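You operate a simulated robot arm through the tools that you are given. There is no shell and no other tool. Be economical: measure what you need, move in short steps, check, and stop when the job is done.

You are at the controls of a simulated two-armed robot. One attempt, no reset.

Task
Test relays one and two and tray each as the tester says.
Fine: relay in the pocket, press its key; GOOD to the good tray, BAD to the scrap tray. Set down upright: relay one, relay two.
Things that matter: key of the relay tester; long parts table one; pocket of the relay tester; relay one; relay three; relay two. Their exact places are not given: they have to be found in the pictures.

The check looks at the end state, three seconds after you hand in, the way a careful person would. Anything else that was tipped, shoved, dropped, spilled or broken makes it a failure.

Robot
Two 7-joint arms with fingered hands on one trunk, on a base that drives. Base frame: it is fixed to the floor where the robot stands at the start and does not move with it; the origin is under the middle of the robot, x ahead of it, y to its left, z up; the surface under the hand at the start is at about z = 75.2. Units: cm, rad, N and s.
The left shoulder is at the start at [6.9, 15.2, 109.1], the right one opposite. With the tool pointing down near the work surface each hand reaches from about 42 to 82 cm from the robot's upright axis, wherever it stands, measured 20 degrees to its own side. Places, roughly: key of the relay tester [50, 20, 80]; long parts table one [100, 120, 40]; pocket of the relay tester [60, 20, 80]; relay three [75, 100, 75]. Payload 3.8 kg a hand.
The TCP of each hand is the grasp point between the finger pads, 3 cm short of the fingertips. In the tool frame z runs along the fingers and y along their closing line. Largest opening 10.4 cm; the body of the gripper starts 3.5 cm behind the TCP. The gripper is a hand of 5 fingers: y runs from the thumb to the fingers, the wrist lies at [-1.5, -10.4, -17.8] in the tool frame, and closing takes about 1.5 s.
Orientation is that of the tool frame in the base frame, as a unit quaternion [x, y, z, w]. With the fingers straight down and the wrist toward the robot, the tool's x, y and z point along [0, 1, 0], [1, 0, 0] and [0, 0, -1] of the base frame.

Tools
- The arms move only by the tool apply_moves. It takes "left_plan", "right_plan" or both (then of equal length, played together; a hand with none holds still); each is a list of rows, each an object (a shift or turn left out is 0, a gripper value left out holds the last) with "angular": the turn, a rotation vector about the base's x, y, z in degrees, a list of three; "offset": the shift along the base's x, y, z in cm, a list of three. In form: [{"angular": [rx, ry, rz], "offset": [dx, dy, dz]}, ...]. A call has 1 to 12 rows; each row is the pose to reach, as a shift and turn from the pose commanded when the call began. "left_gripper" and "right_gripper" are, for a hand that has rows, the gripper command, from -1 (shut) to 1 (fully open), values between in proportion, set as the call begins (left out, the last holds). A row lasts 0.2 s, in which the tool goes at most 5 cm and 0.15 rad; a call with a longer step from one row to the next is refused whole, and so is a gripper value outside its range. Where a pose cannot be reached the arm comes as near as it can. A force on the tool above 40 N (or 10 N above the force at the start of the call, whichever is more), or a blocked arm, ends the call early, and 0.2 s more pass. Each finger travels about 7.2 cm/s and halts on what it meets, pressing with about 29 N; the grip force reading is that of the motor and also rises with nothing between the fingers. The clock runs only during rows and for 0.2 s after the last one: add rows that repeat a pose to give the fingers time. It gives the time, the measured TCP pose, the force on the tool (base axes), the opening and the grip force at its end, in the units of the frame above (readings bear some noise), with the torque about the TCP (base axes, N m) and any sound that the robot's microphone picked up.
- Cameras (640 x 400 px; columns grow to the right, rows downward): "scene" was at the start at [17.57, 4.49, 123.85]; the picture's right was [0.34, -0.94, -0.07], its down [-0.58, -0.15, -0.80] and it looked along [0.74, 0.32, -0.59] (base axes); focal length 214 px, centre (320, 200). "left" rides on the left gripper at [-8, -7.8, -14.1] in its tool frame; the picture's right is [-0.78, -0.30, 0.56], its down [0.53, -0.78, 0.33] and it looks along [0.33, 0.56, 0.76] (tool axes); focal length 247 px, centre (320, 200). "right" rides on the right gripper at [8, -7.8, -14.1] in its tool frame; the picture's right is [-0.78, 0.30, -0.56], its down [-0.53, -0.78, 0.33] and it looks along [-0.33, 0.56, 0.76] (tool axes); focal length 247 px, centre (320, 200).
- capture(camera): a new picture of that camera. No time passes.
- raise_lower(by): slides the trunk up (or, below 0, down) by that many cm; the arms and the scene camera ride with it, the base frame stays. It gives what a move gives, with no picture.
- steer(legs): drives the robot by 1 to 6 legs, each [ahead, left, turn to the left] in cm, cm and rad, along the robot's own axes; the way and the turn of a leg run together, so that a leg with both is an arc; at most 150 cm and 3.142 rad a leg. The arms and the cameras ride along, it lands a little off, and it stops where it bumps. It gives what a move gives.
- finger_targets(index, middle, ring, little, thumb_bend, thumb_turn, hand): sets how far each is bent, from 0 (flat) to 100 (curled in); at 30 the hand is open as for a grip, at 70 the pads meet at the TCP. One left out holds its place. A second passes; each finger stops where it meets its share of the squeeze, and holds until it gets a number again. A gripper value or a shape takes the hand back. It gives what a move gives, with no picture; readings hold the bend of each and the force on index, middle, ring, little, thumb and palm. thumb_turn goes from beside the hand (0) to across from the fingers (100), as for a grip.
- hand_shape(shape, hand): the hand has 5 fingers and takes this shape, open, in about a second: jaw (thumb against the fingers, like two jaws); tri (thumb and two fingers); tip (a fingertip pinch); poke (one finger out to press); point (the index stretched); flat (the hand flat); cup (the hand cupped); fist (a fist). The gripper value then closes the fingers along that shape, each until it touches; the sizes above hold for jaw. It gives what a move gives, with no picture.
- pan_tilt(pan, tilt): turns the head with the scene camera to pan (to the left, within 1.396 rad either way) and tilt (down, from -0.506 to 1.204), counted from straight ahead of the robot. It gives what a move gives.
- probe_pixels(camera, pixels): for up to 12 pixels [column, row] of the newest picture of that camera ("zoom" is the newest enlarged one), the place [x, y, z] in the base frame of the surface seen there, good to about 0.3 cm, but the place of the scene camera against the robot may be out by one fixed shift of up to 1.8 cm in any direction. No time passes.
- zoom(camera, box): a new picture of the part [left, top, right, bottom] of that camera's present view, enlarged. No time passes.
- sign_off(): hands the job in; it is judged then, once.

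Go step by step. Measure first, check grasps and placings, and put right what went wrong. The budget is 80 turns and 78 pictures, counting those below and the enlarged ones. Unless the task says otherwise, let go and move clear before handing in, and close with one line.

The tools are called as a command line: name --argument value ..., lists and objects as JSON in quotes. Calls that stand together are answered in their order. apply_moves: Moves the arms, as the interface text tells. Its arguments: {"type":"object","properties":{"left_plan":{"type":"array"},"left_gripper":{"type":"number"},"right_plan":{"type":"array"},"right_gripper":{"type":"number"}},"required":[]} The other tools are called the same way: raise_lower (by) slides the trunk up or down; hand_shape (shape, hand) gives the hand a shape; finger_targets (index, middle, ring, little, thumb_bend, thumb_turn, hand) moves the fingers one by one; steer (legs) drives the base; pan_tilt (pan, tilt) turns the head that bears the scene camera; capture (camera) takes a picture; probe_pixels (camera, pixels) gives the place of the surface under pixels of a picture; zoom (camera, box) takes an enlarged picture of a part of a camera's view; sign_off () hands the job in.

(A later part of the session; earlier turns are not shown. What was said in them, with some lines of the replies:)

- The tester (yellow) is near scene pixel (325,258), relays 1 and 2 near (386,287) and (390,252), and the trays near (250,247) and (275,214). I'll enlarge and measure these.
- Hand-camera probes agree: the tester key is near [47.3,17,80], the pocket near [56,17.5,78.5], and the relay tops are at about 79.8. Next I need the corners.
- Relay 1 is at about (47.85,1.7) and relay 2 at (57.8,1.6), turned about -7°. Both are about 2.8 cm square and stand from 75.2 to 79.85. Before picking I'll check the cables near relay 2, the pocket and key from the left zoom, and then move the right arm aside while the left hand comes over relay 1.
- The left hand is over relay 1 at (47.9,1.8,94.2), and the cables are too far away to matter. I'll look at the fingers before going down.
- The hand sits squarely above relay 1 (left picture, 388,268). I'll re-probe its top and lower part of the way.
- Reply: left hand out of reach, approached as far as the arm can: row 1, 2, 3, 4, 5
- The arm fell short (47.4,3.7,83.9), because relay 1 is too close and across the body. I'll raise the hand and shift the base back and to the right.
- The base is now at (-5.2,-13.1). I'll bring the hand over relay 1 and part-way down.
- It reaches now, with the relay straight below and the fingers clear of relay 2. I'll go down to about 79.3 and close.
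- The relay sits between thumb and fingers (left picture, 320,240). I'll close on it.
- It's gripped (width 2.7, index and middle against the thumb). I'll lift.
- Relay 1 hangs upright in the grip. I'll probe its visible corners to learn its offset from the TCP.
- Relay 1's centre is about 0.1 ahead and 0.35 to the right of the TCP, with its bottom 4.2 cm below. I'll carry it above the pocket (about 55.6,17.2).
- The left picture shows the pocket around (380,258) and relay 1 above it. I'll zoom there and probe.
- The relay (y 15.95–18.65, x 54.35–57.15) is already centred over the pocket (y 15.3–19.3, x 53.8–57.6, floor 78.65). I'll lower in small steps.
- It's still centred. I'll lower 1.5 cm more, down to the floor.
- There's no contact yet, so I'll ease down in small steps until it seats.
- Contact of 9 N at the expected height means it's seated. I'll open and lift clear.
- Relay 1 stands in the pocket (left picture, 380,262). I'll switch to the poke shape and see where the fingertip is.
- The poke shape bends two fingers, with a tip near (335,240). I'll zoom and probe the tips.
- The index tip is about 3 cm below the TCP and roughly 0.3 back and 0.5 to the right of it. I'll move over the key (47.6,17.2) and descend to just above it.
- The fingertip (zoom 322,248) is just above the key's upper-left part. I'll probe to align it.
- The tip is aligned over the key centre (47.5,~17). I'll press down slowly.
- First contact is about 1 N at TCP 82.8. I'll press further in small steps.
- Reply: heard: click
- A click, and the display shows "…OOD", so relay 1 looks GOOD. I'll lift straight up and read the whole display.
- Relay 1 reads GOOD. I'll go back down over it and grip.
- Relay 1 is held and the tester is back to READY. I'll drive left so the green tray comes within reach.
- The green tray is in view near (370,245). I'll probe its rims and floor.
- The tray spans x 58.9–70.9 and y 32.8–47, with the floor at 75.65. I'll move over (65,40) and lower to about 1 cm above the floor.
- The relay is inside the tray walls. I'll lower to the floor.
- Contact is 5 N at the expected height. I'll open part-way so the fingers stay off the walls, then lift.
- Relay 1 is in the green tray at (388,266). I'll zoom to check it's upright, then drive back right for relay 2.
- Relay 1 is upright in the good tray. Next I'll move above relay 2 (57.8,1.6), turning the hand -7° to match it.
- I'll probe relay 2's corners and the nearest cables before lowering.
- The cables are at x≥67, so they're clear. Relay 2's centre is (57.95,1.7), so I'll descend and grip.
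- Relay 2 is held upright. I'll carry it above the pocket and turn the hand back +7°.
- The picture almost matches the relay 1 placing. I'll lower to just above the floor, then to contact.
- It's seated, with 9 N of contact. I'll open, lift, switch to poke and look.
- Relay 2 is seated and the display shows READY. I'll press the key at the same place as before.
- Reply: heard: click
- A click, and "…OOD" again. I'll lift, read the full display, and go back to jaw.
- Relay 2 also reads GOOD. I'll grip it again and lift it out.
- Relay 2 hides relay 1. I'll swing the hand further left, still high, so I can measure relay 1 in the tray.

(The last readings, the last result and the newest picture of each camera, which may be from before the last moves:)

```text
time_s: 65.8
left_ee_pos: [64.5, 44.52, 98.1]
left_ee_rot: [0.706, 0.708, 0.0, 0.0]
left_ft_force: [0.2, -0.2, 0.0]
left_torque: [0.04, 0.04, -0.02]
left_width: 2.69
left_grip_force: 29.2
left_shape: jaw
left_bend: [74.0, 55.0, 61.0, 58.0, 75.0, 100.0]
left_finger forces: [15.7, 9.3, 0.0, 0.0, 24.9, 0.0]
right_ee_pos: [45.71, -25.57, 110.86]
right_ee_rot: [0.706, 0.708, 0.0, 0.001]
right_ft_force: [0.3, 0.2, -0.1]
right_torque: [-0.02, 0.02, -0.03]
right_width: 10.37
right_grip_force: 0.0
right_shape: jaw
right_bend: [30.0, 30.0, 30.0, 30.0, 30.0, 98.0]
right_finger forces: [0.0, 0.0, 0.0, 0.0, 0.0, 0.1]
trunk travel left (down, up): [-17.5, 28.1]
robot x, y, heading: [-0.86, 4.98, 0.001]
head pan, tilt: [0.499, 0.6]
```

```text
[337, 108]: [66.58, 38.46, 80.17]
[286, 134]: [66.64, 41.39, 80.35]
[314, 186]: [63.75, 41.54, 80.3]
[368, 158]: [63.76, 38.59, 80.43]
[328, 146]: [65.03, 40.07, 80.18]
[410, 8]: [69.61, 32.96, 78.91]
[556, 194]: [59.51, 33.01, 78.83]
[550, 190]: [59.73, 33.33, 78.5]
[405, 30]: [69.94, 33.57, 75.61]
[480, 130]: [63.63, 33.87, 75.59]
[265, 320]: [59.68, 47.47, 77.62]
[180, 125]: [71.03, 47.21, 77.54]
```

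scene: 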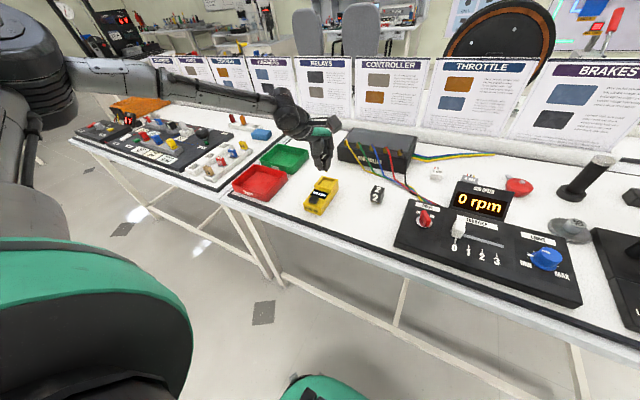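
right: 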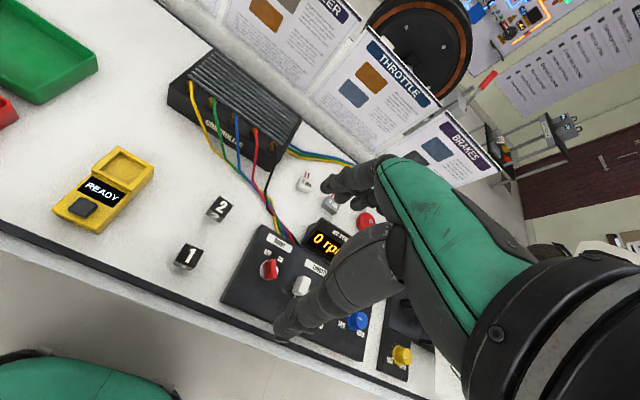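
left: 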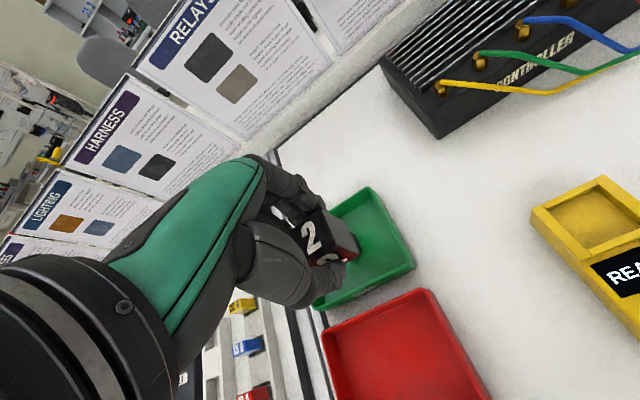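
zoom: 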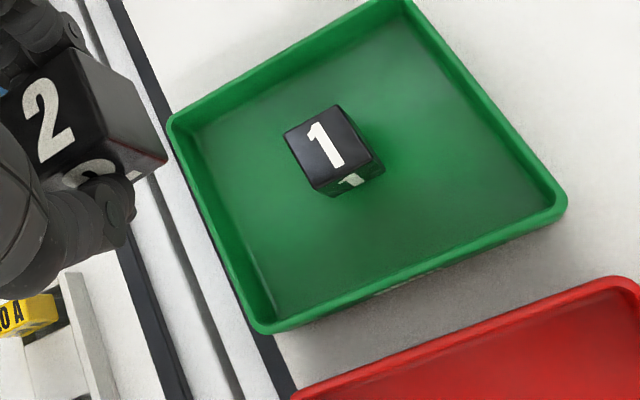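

Relay 1 occupies x 63.7–66.6, y 38.5–41.4, and the tray floor starts at y≈33.7. I'll set relay 2 at about (66.5,35.6), so the ring and little fingers pass ahead of relay 1.

apply_moves --left_plan '[{"offset": [0.7, -3, 0]}, {"offset": [1.4, -6, 0]}, {"offset": [2, -8.9, 0]}, {"offset": [2, -8.9, -4]}, {"offset": [2, -8.9, -8]}, {"offset": [2, -8.9, -11]}, {"offset": [2, -8.9, -11]}]'

capture --camera "left"

capture --camera "scene"

```text
time_s: 67.4
left_ee_pos: [66.44, 35.51, 87.07]
left_ee_rot: [0.707, 0.708, 0.0, 0.0]
left_ft_force: [0.3, 0.3, -0.9]
left_torque: [-0.02, -0.01, -0.02]
left_width: 2.71
left_grip_force: 29.4
left_shape: jaw
left_bend: [74.0, 55.0, 61.0, 58.0, 75.0, 100.0]
left_finger forces: [15.7, 9.4, 0.1, 0.0, 24.9, 0.0]
right_ee_pos: [45.74, -25.6, 110.83]
right_ee_rot: [0.706, 0.708, 0.0, 0.0]
right_ft_force: [-0.1, -0.8, -0.1]
right_torque: [0.01, 0.0, -0.05]
right_width: 10.36
right_grip_force: 0.1
right_shape: jaw
right_bend: [30.0, 30.0, 30.0, 30.0, 30.0, 98.0]
right_finger forces: [0.1, 0.0, 0.0, 0.0, 0.0, 0.0]
trunk travel left (down, up): [-17.5, 28.1]
robot x, y, heading: [-1.28, 4.84, -0.0]
head pan, tilt: [0.499, 0.6]
```

```text
33 pictures are left
```

left: 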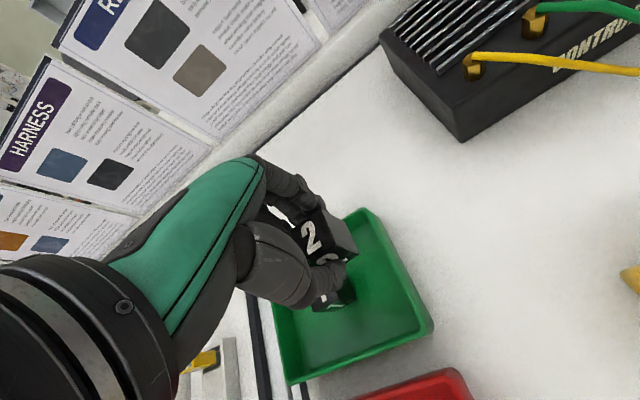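

```text
32 pictures are left
```

scene: 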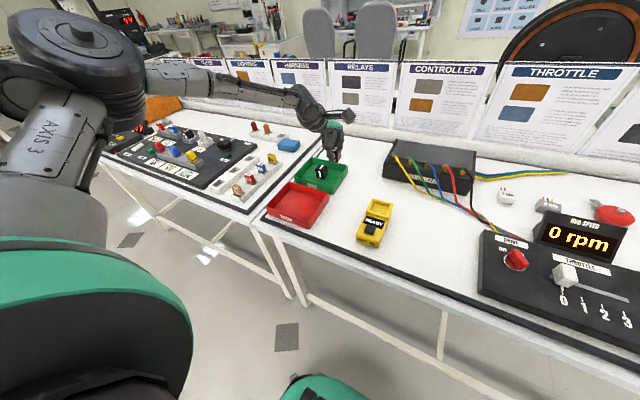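

I'll zoom the scene view to check the fingers against relay 1.

zoom --camera "scene" --box '[270, 90, 380, 200]'

zoom --camera "left" --box '[230, 150, 440, 330]'

```text
3.64 times, centred on (325, 145) of scene
```

zoom: 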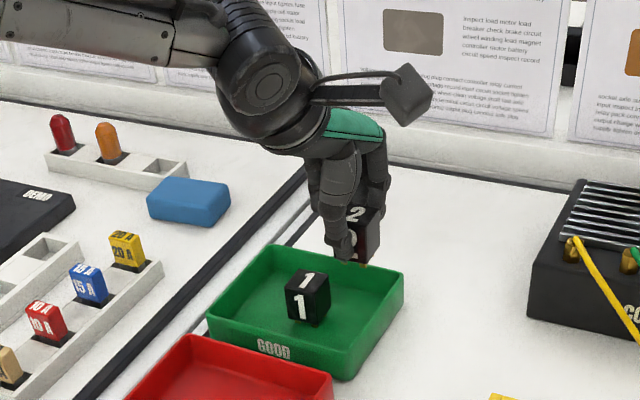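

```text
2.22 times, centred on (335, 240) of left
```

zoom: 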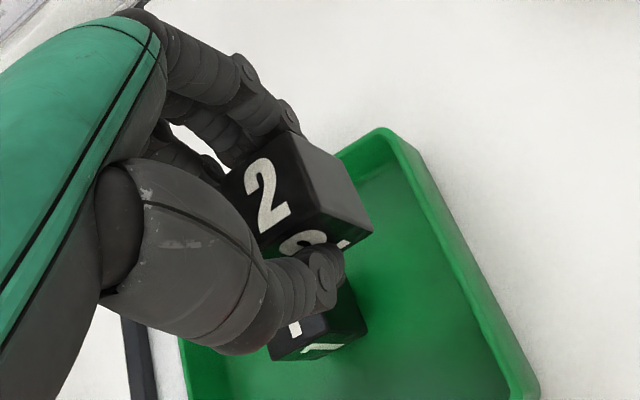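

There is clearance. I'll lower to about 82 and check again before touchdown.

apply_moves --left_plan '[{"offset": [0.1, 0.05, -2]}, {"offset": [0.1, 0.05, -4]}, {"offset": [0.1, 0.05, -5]}, {"offset": [0.1, 0.05, -5]}]'

zoom --camera "scene" --box '[270, 110, 380, 200]'

zoom --camera "left" --box '[230, 150, 440, 330]'

```text
time_s: 68.4
left_ee_pos: [66.6, 35.65, 81.91]
left_ee_rot: [0.706, 0.708, 0.0, -0.001]
left_ft_force: [-0.4, 0.0, -0.9]
left_torque: [0.01, 0.0, -0.01]
left_width: 2.69
left_grip_force: 28.4
left_shape: jaw
left_bend: [74.0, 55.0, 61.0, 58.0, 75.0, 100.0]
left_finger forces: [15.6, 9.3, 0.1, 0.0, 24.9, 0.0]
right_ee_pos: [45.69, -25.55, 110.9]
right_ee_rot: [0.707, 0.707, 0.0, 0.0]
right_ft_force: [0.5, -0.5, 0.2]
right_torque: [0.01, 0.03, 0.04]
right_width: 10.36
right_grip_force: 0.1
right_shape: jaw
right_bend: [30.0, 30.0, 30.0, 30.0, 30.0, 98.0]
right_finger forces: [0.0, 0.0, 0.1, 0.0, 0.1, 0.0]
trunk travel left (down, up): [-17.5, 28.1]
robot x, y, heading: [-1.48, 4.59, 0.0]
head pan, tilt: [0.499, 0.6]
```

```text
4.44 times, centred on (325, 155) of scene
```

zoom: 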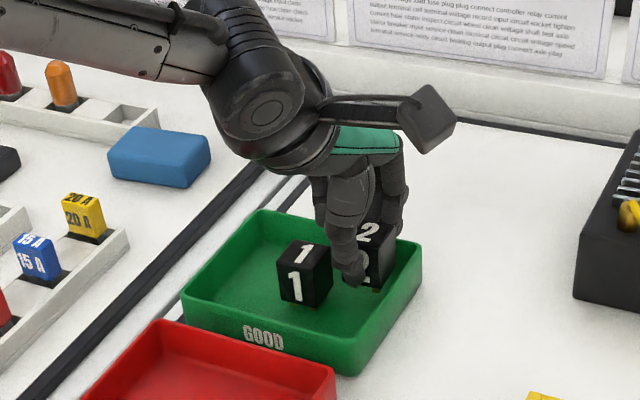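

```text
2.22 times, centred on (335, 240) of left
```

zoom: 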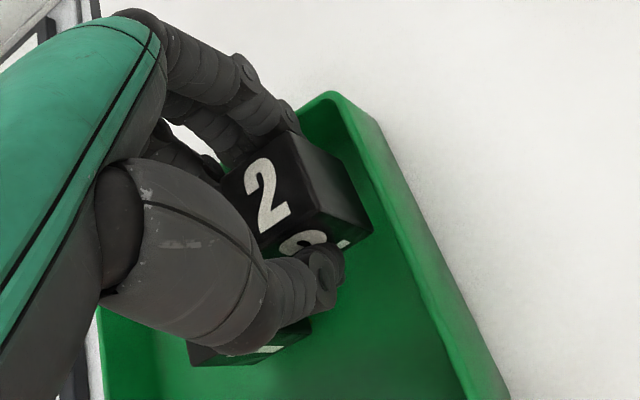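

Relay 1 is undisturbed, and the fingers pass beside it and clear the walls. I'll lower to touchdown.

apply_moves --left_plan '[{"offset": [0, 0, -0.9]}, {"offset": [0, 0, -1.6]}, {"offset": [0, 0, -1.9]}, {"offset": [0, 0, -2.1]}, {"offset": [0, 0, -2.1]}]'

zoom --camera "scene" --box '[270, 110, 380, 200]'

```text
time_s: 69.6
left_ee_pos: [66.41, 35.6, 80.09]
left_ee_rot: [0.706, 0.708, 0.0, 0.001]
left_ft_force: [-6.8, 0.1, 5.0]
left_torque: [0.08, -0.16, 0.09]
left_width: 2.67
left_grip_force: 29.3
left_shape: jaw
left_bend: [74.0, 56.0, 61.0, 58.0, 75.0, 100.0]
left_finger forces: [14.7, 18.9, 0.0, 0.1, 26.6, 0.0]
right_ee_pos: [45.64, -25.55, 110.96]
right_ee_rot: [0.706, 0.708, 0.001, 0.001]
right_ft_force: [0.8, 0.7, -1.0]
right_torque: [0.01, -0.02, -0.03]
right_width: 10.35
right_grip_force: 0.1
right_shape: jaw
right_bend: [30.0, 30.0, 30.0, 30.0, 30.0, 98.0]
right_finger forces: [0.1, 0.0, 0.1, 0.0, 0.1, 0.1]
trunk travel left (down, up): [-17.5, 28.1]
robot x, y, heading: [-0.9, 4.73, -0.001]
head pan, tilt: [0.499, 0.6]
```

```text
4.44 times, centred on (325, 155) of scene
```

zoom: 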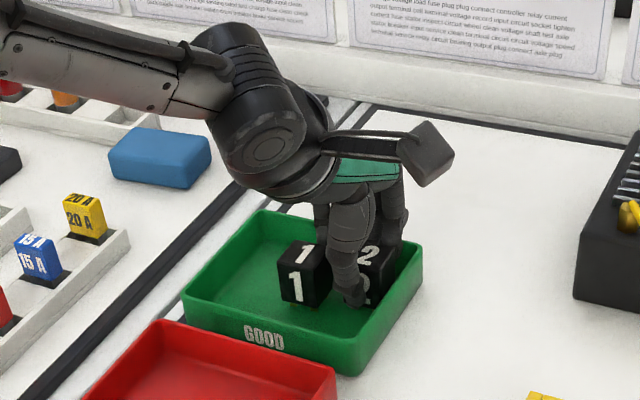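

The -6.8 N in x suggests a finger is touching the far wall. I'll lift slightly, shift back 0.7 cm and set down again.

apply_moves --left_plan '[{"offset": [0, 0, 1.0]}, {"offset": [-0.35, 0, 1.0]}, {"offset": [-0.75, 0, 1.0]}, {"offset": [-0.75, 0, 1.0]}, {"offset": [-0.75, 0, 0.5]}, {"offset": [-0.75, 0, 0.3]}, {"offset": [-0.75, 0, 0.15]}, {"offset": [-0.75, 0, 0.15]}]'

zoom --camera "scene" --box '[290, 130, 360, 190]'

zoom --camera "left" --box '[230, 150, 440, 330]'

```text
time_s: 71.4
left_ee_pos: [65.83, 35.63, 80.11]
left_ee_rot: [0.706, 0.708, -0.001, 0.0]
left_ft_force: [0.5, 0.3, -1.2]
left_torque: [0.05, -0.01, -0.01]
left_width: 2.68
left_grip_force: 29.0
left_shape: jaw
left_bend: [74.0, 56.0, 61.0, 58.0, 75.0, 100.0]
left_finger forces: [15.6, 9.5, 0.0, 0.0, 25.0, 0.1]
right_ee_pos: [45.71, -25.57, 110.88]
right_ee_rot: [0.706, 0.708, 0.0, 0.0]
right_ft_force: [0.0, 0.0, 0.7]
right_torque: [-0.02, 0.0, -0.03]
right_width: 10.39
right_grip_force: 0.1
right_shape: jaw
right_bend: [30.0, 30.0, 30.0, 30.0, 30.0, 98.0]
right_finger forces: [0.0, 0.0, 0.0, 0.0, 0.1, 0.0]
trunk travel left (down, up): [-17.5, 28.1]
robot x, y, heading: [-1.11, 4.77, 0.001]
head pan, tilt: [0.499, 0.6]
```

```text
6.67 times, centred on (325, 160) of scene
```

zoom: 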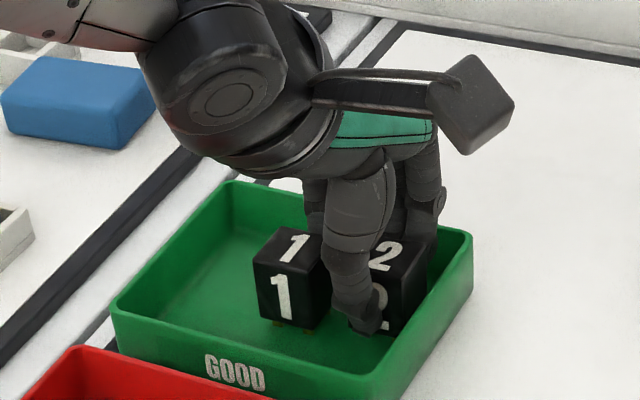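

```text
2.22 times, centred on (335, 240) of left
```

zoom: 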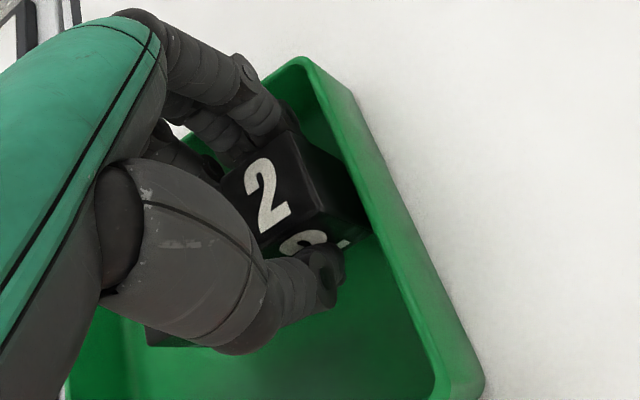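

Side force is gone and relay 1 is untouched. I'll make the final touchdown.

apply_moves --left_plan '[{"offset": [0, 0, -0.15]}, {"offset": [0, 0, -0.3]}, {"offset": [0, 0, -0.3]}]'

```text
time_s: 72.2
left_ee_pos: [65.82, 35.72, 79.99]
left_ee_rot: [0.707, 0.707, 0.001, 0.001]
left_ft_force: [0.1, 1.0, 8.5]
left_torque: [0.05, -0.13, -0.02]
left_width: 2.72
left_grip_force: 29.2
left_shape: jaw
left_bend: [74.0, 56.0, 61.0, 58.0, 75.0, 100.0]
left_finger forces: [15.9, 10.2, 0.3, 0.0, 26.3, 0.1]
right_ee_pos: [45.64, -25.6, 110.85]
right_ee_rot: [0.706, 0.709, 0.0, 0.001]
right_ft_force: [-0.1, -0.3, 0.8]
right_torque: [-0.01, -0.01, 0.01]
right_width: 10.35
right_grip_force: 0.2
right_shape: jaw
right_bend: [30.0, 30.0, 30.0, 30.0, 30.0, 98.0]
right_finger forces: [0.0, 0.0, 0.1, 0.1, 0.0, 0.1]
trunk travel left (down, up): [-17.5, 28.1]
robot x, y, heading: [-1.11, 4.96, 0.005]
head pan, tilt: [0.499, 0.6]
```

It's on the floor with 8.5 N of contact. I'll release by backing the thumb off and easing the two fingers slightly, keeping the others still.

finger_targets --hand "left" --thumb_bend 63 --middle 51 --index 68

zoom --camera "left" --box '[230, 150, 440, 330]'

```text
time_s: 73.2
left_ee_pos: [65.71, 35.59, 79.94]
left_ee_rot: [0.707, 0.708, 0.0, 0.0]
left_ft_force: [-1.0, -0.6, 7.8]
left_torque: [0.02, -0.05, 0.01]
left_width: 2.77
left_grip_force: 6.1
left_shape: fingers
left_bend: [61.0, 52.0, 61.0, 58.0, 59.0, 100.0]
left_finger forces: [5.8, 1.4, 0.0, 0.1, 5.1, 0.0]
right_ee_pos: [45.67, -25.59, 110.87]
right_ee_rot: [0.706, 0.708, -0.001, 0.0]
right_ft_force: [0.3, 0.2, -0.2]
right_torque: [0.01, -0.02, 0.02]
right_width: 10.36
right_grip_force: 0.1
right_shape: jaw
right_bend: [30.0, 30.0, 30.0, 30.0, 30.0, 98.0]
right_finger forces: [0.1, 0.0, 0.0, 0.0, 0.0, 0.0]
trunk travel left (down, up): [-17.5, 28.1]
robot x, y, heading: [-1.08, 4.76, 0.003]
head pan, tilt: [0.499, 0.6]
```

```text
2.22 times, centred on (335, 240) of left
```

zoom: 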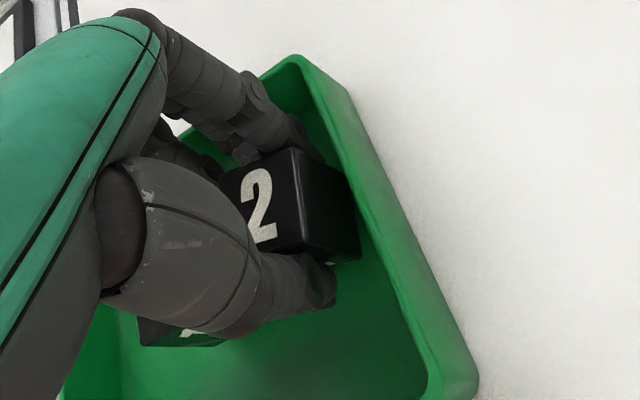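

The relay turned a little but still stands, and light contact remains. I'll back the thumb and fingers off more.

finger_targets --hand "left" --thumb_bend 48 --index 54 --middle 49

zoom --camera "left" --box '[230, 150, 440, 330]'

zoom --camera "scene" --box '[290, 130, 360, 190]'

```text
time_s: 74.2
left_ee_pos: [65.83, 35.52, 79.85]
left_ee_rot: [0.706, 0.708, 0.0, 0.0]
left_ft_force: [-3.3, 0.0, -0.1]
left_torque: [-0.01, 0.04, 0.05]
left_width: 4.86
left_grip_force: 1.6
left_shape: fingers
left_bend: [54.0, 52.0, 61.0, 58.0, 48.0, 100.0]
left_finger forces: [0.0, 3.9, 0.0, 0.1, 0.1, 0.0]
right_ee_pos: [45.66, -25.53, 110.81]
right_ee_rot: [0.707, 0.708, 0.0, 0.0]
right_ft_force: [-0.6, 0.2, 0.2]
right_torque: [-0.01, -0.02, -0.01]
right_width: 10.37
right_grip_force: 0.2
right_shape: jaw
right_bend: [30.0, 30.0, 30.0, 30.0, 30.0, 98.0]
right_finger forces: [0.0, 0.0, 0.1, 0.0, 0.0, 0.1]
trunk travel left (down, up): [-17.5, 28.1]
robot x, y, heading: [-0.71, 4.81, -0.003]
head pan, tilt: [0.499, 0.6]
```

```text
2.22 times, centred on (335, 240) of left
```

zoom: 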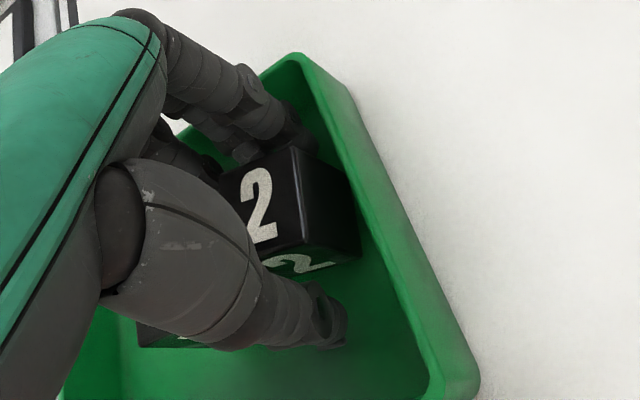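

```text
6.67 times, centred on (325, 160) of scene
```

zoom: 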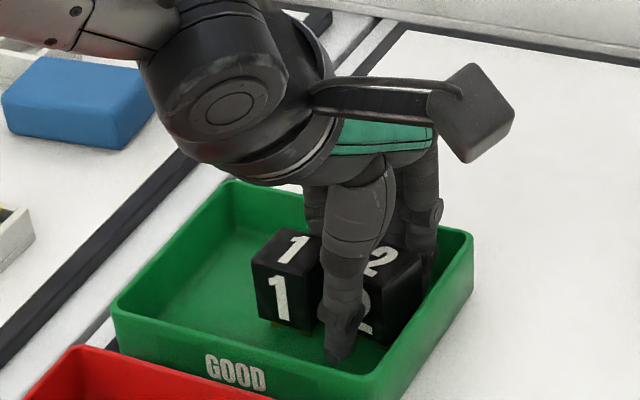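

The middle finger (3.9 N, blocked at 52) is touching the far wall. I'll relax it back to 53 before lifting.

finger_targets --hand "left" --middle 53

```text
time_s: 75.2
left_ee_pos: [65.77, 35.65, 79.81]
left_ee_rot: [0.706, 0.708, 0.0, 0.0]
left_ft_force: [0.0, 0.1, -0.3]
left_torque: [0.03, -0.02, -0.03]
left_width: 4.87
left_grip_force: 0.1
left_shape: fingers
left_bend: [54.0, 53.0, 61.0, 58.0, 48.0, 100.0]
left_finger forces: [0.1, 0.0, 0.0, 0.1, 0.1, 0.0]
right_ee_pos: [45.72, -25.59, 110.99]
right_ee_rot: [0.706, 0.708, -0.001, 0.0]
right_ft_force: [0.9, -0.4, 1.0]
right_torque: [0.0, -0.01, -0.02]
right_width: 10.36
right_grip_force: 0.0
right_shape: jaw
right_bend: [30.0, 30.0, 30.0, 30.0, 30.0, 98.0]
right_finger forces: [0.1, 0.1, 0.0, 0.0, 0.1, 0.1]
trunk travel left (down, up): [-17.5, 28.1]
robot x, y, heading: [-1.03, 4.64, -0.002]
head pan, tilt: [0.499, 0.6]
```

All forces are zero. I'll lift straight up, slowly at first.

apply_moves --left_plan '[{"offset": [0, 0, 0.5]}, {"offset": [0, 0, 1]}, {"offset": [0, 0, 1.7]}, {"offset": [0, 0, 2.5]}, {"offset": [0, 0, 4]}, {"offset": [0, 0, 7]}, {"offset": [0, 0, 11]}, {"offset": [0, 3, 15]}, {"offset": [0, 7, 17]}, {"offset": [0, 10, 18]}, {"offset": [0, 10, 18]}]'

zoom --camera "left" --box '[300, 190, 560, 360]'

capture --camera "scene"

```text
time_s: 77.6
left_ee_pos: [65.91, 45.8, 97.69]
left_ee_rot: [0.707, 0.708, 0.0, 0.0]
left_ft_force: [-0.7, -0.7, 0.5]
left_torque: [-0.01, -0.02, 0.0]
left_width: 4.9
left_grip_force: 0.1
left_shape: fingers
left_bend: [54.0, 53.0, 61.0, 58.0, 48.0, 100.0]
left_finger forces: [0.0, 0.0, 0.0, 0.0, 0.1, 0.0]
right_ee_pos: [45.75, -25.59, 110.84]
right_ee_rot: [0.707, 0.707, 0.0, 0.0]
right_ft_force: [0.2, -1.0, 0.1]
right_torque: [0.03, 0.04, 0.02]
right_width: 10.37
right_grip_force: 0.1
right_shape: jaw
right_bend: [30.0, 30.0, 30.0, 30.0, 30.0, 98.0]
right_finger forces: [0.1, 0.1, 0.0, 0.0, 0.1, 0.1]
trunk travel left (down, up): [-17.5, 28.1]
robot x, y, heading: [-0.96, 5.08, 0.007]
head pan, tilt: [0.499, 0.6]
```

```text
2.35 times, centred on (430, 275) of left
```

zoom: 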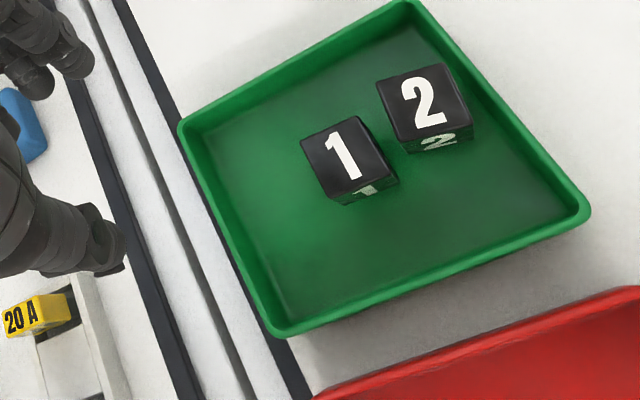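

```text
20 pictures are left
```

scene: 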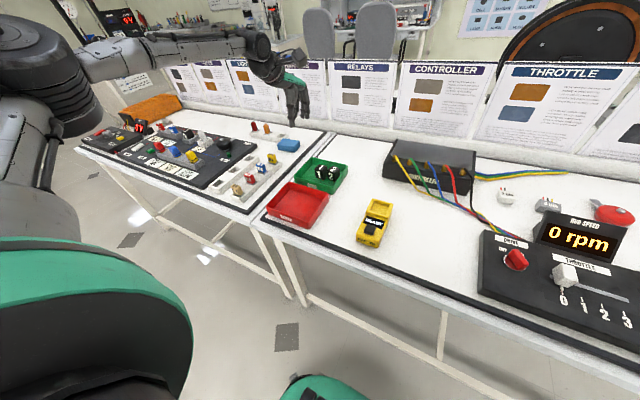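

Both relays stand upright in the good tray, and everything else looks undisturbed. I'll check heights and tray position quickly.

probe_pixels --camera "zoom" --pixels '[[342, 155], [422, 100], [408, 5], [582, 208], [278, 328], [186, 128]]'

```text
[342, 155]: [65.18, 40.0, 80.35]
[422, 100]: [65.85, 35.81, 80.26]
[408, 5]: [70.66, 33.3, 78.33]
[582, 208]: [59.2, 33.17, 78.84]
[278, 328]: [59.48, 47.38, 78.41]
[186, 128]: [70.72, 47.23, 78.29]
```

The relay tops are at 80.3 (floor 75.6 plus their height), so both stand upright, and the tray hasn't moved. I'm handing in.

sign_off

```text
The job is handed in.
```

Relays one and two both tested GOOD, and both are standing upright in the good tray; the job is handed in.
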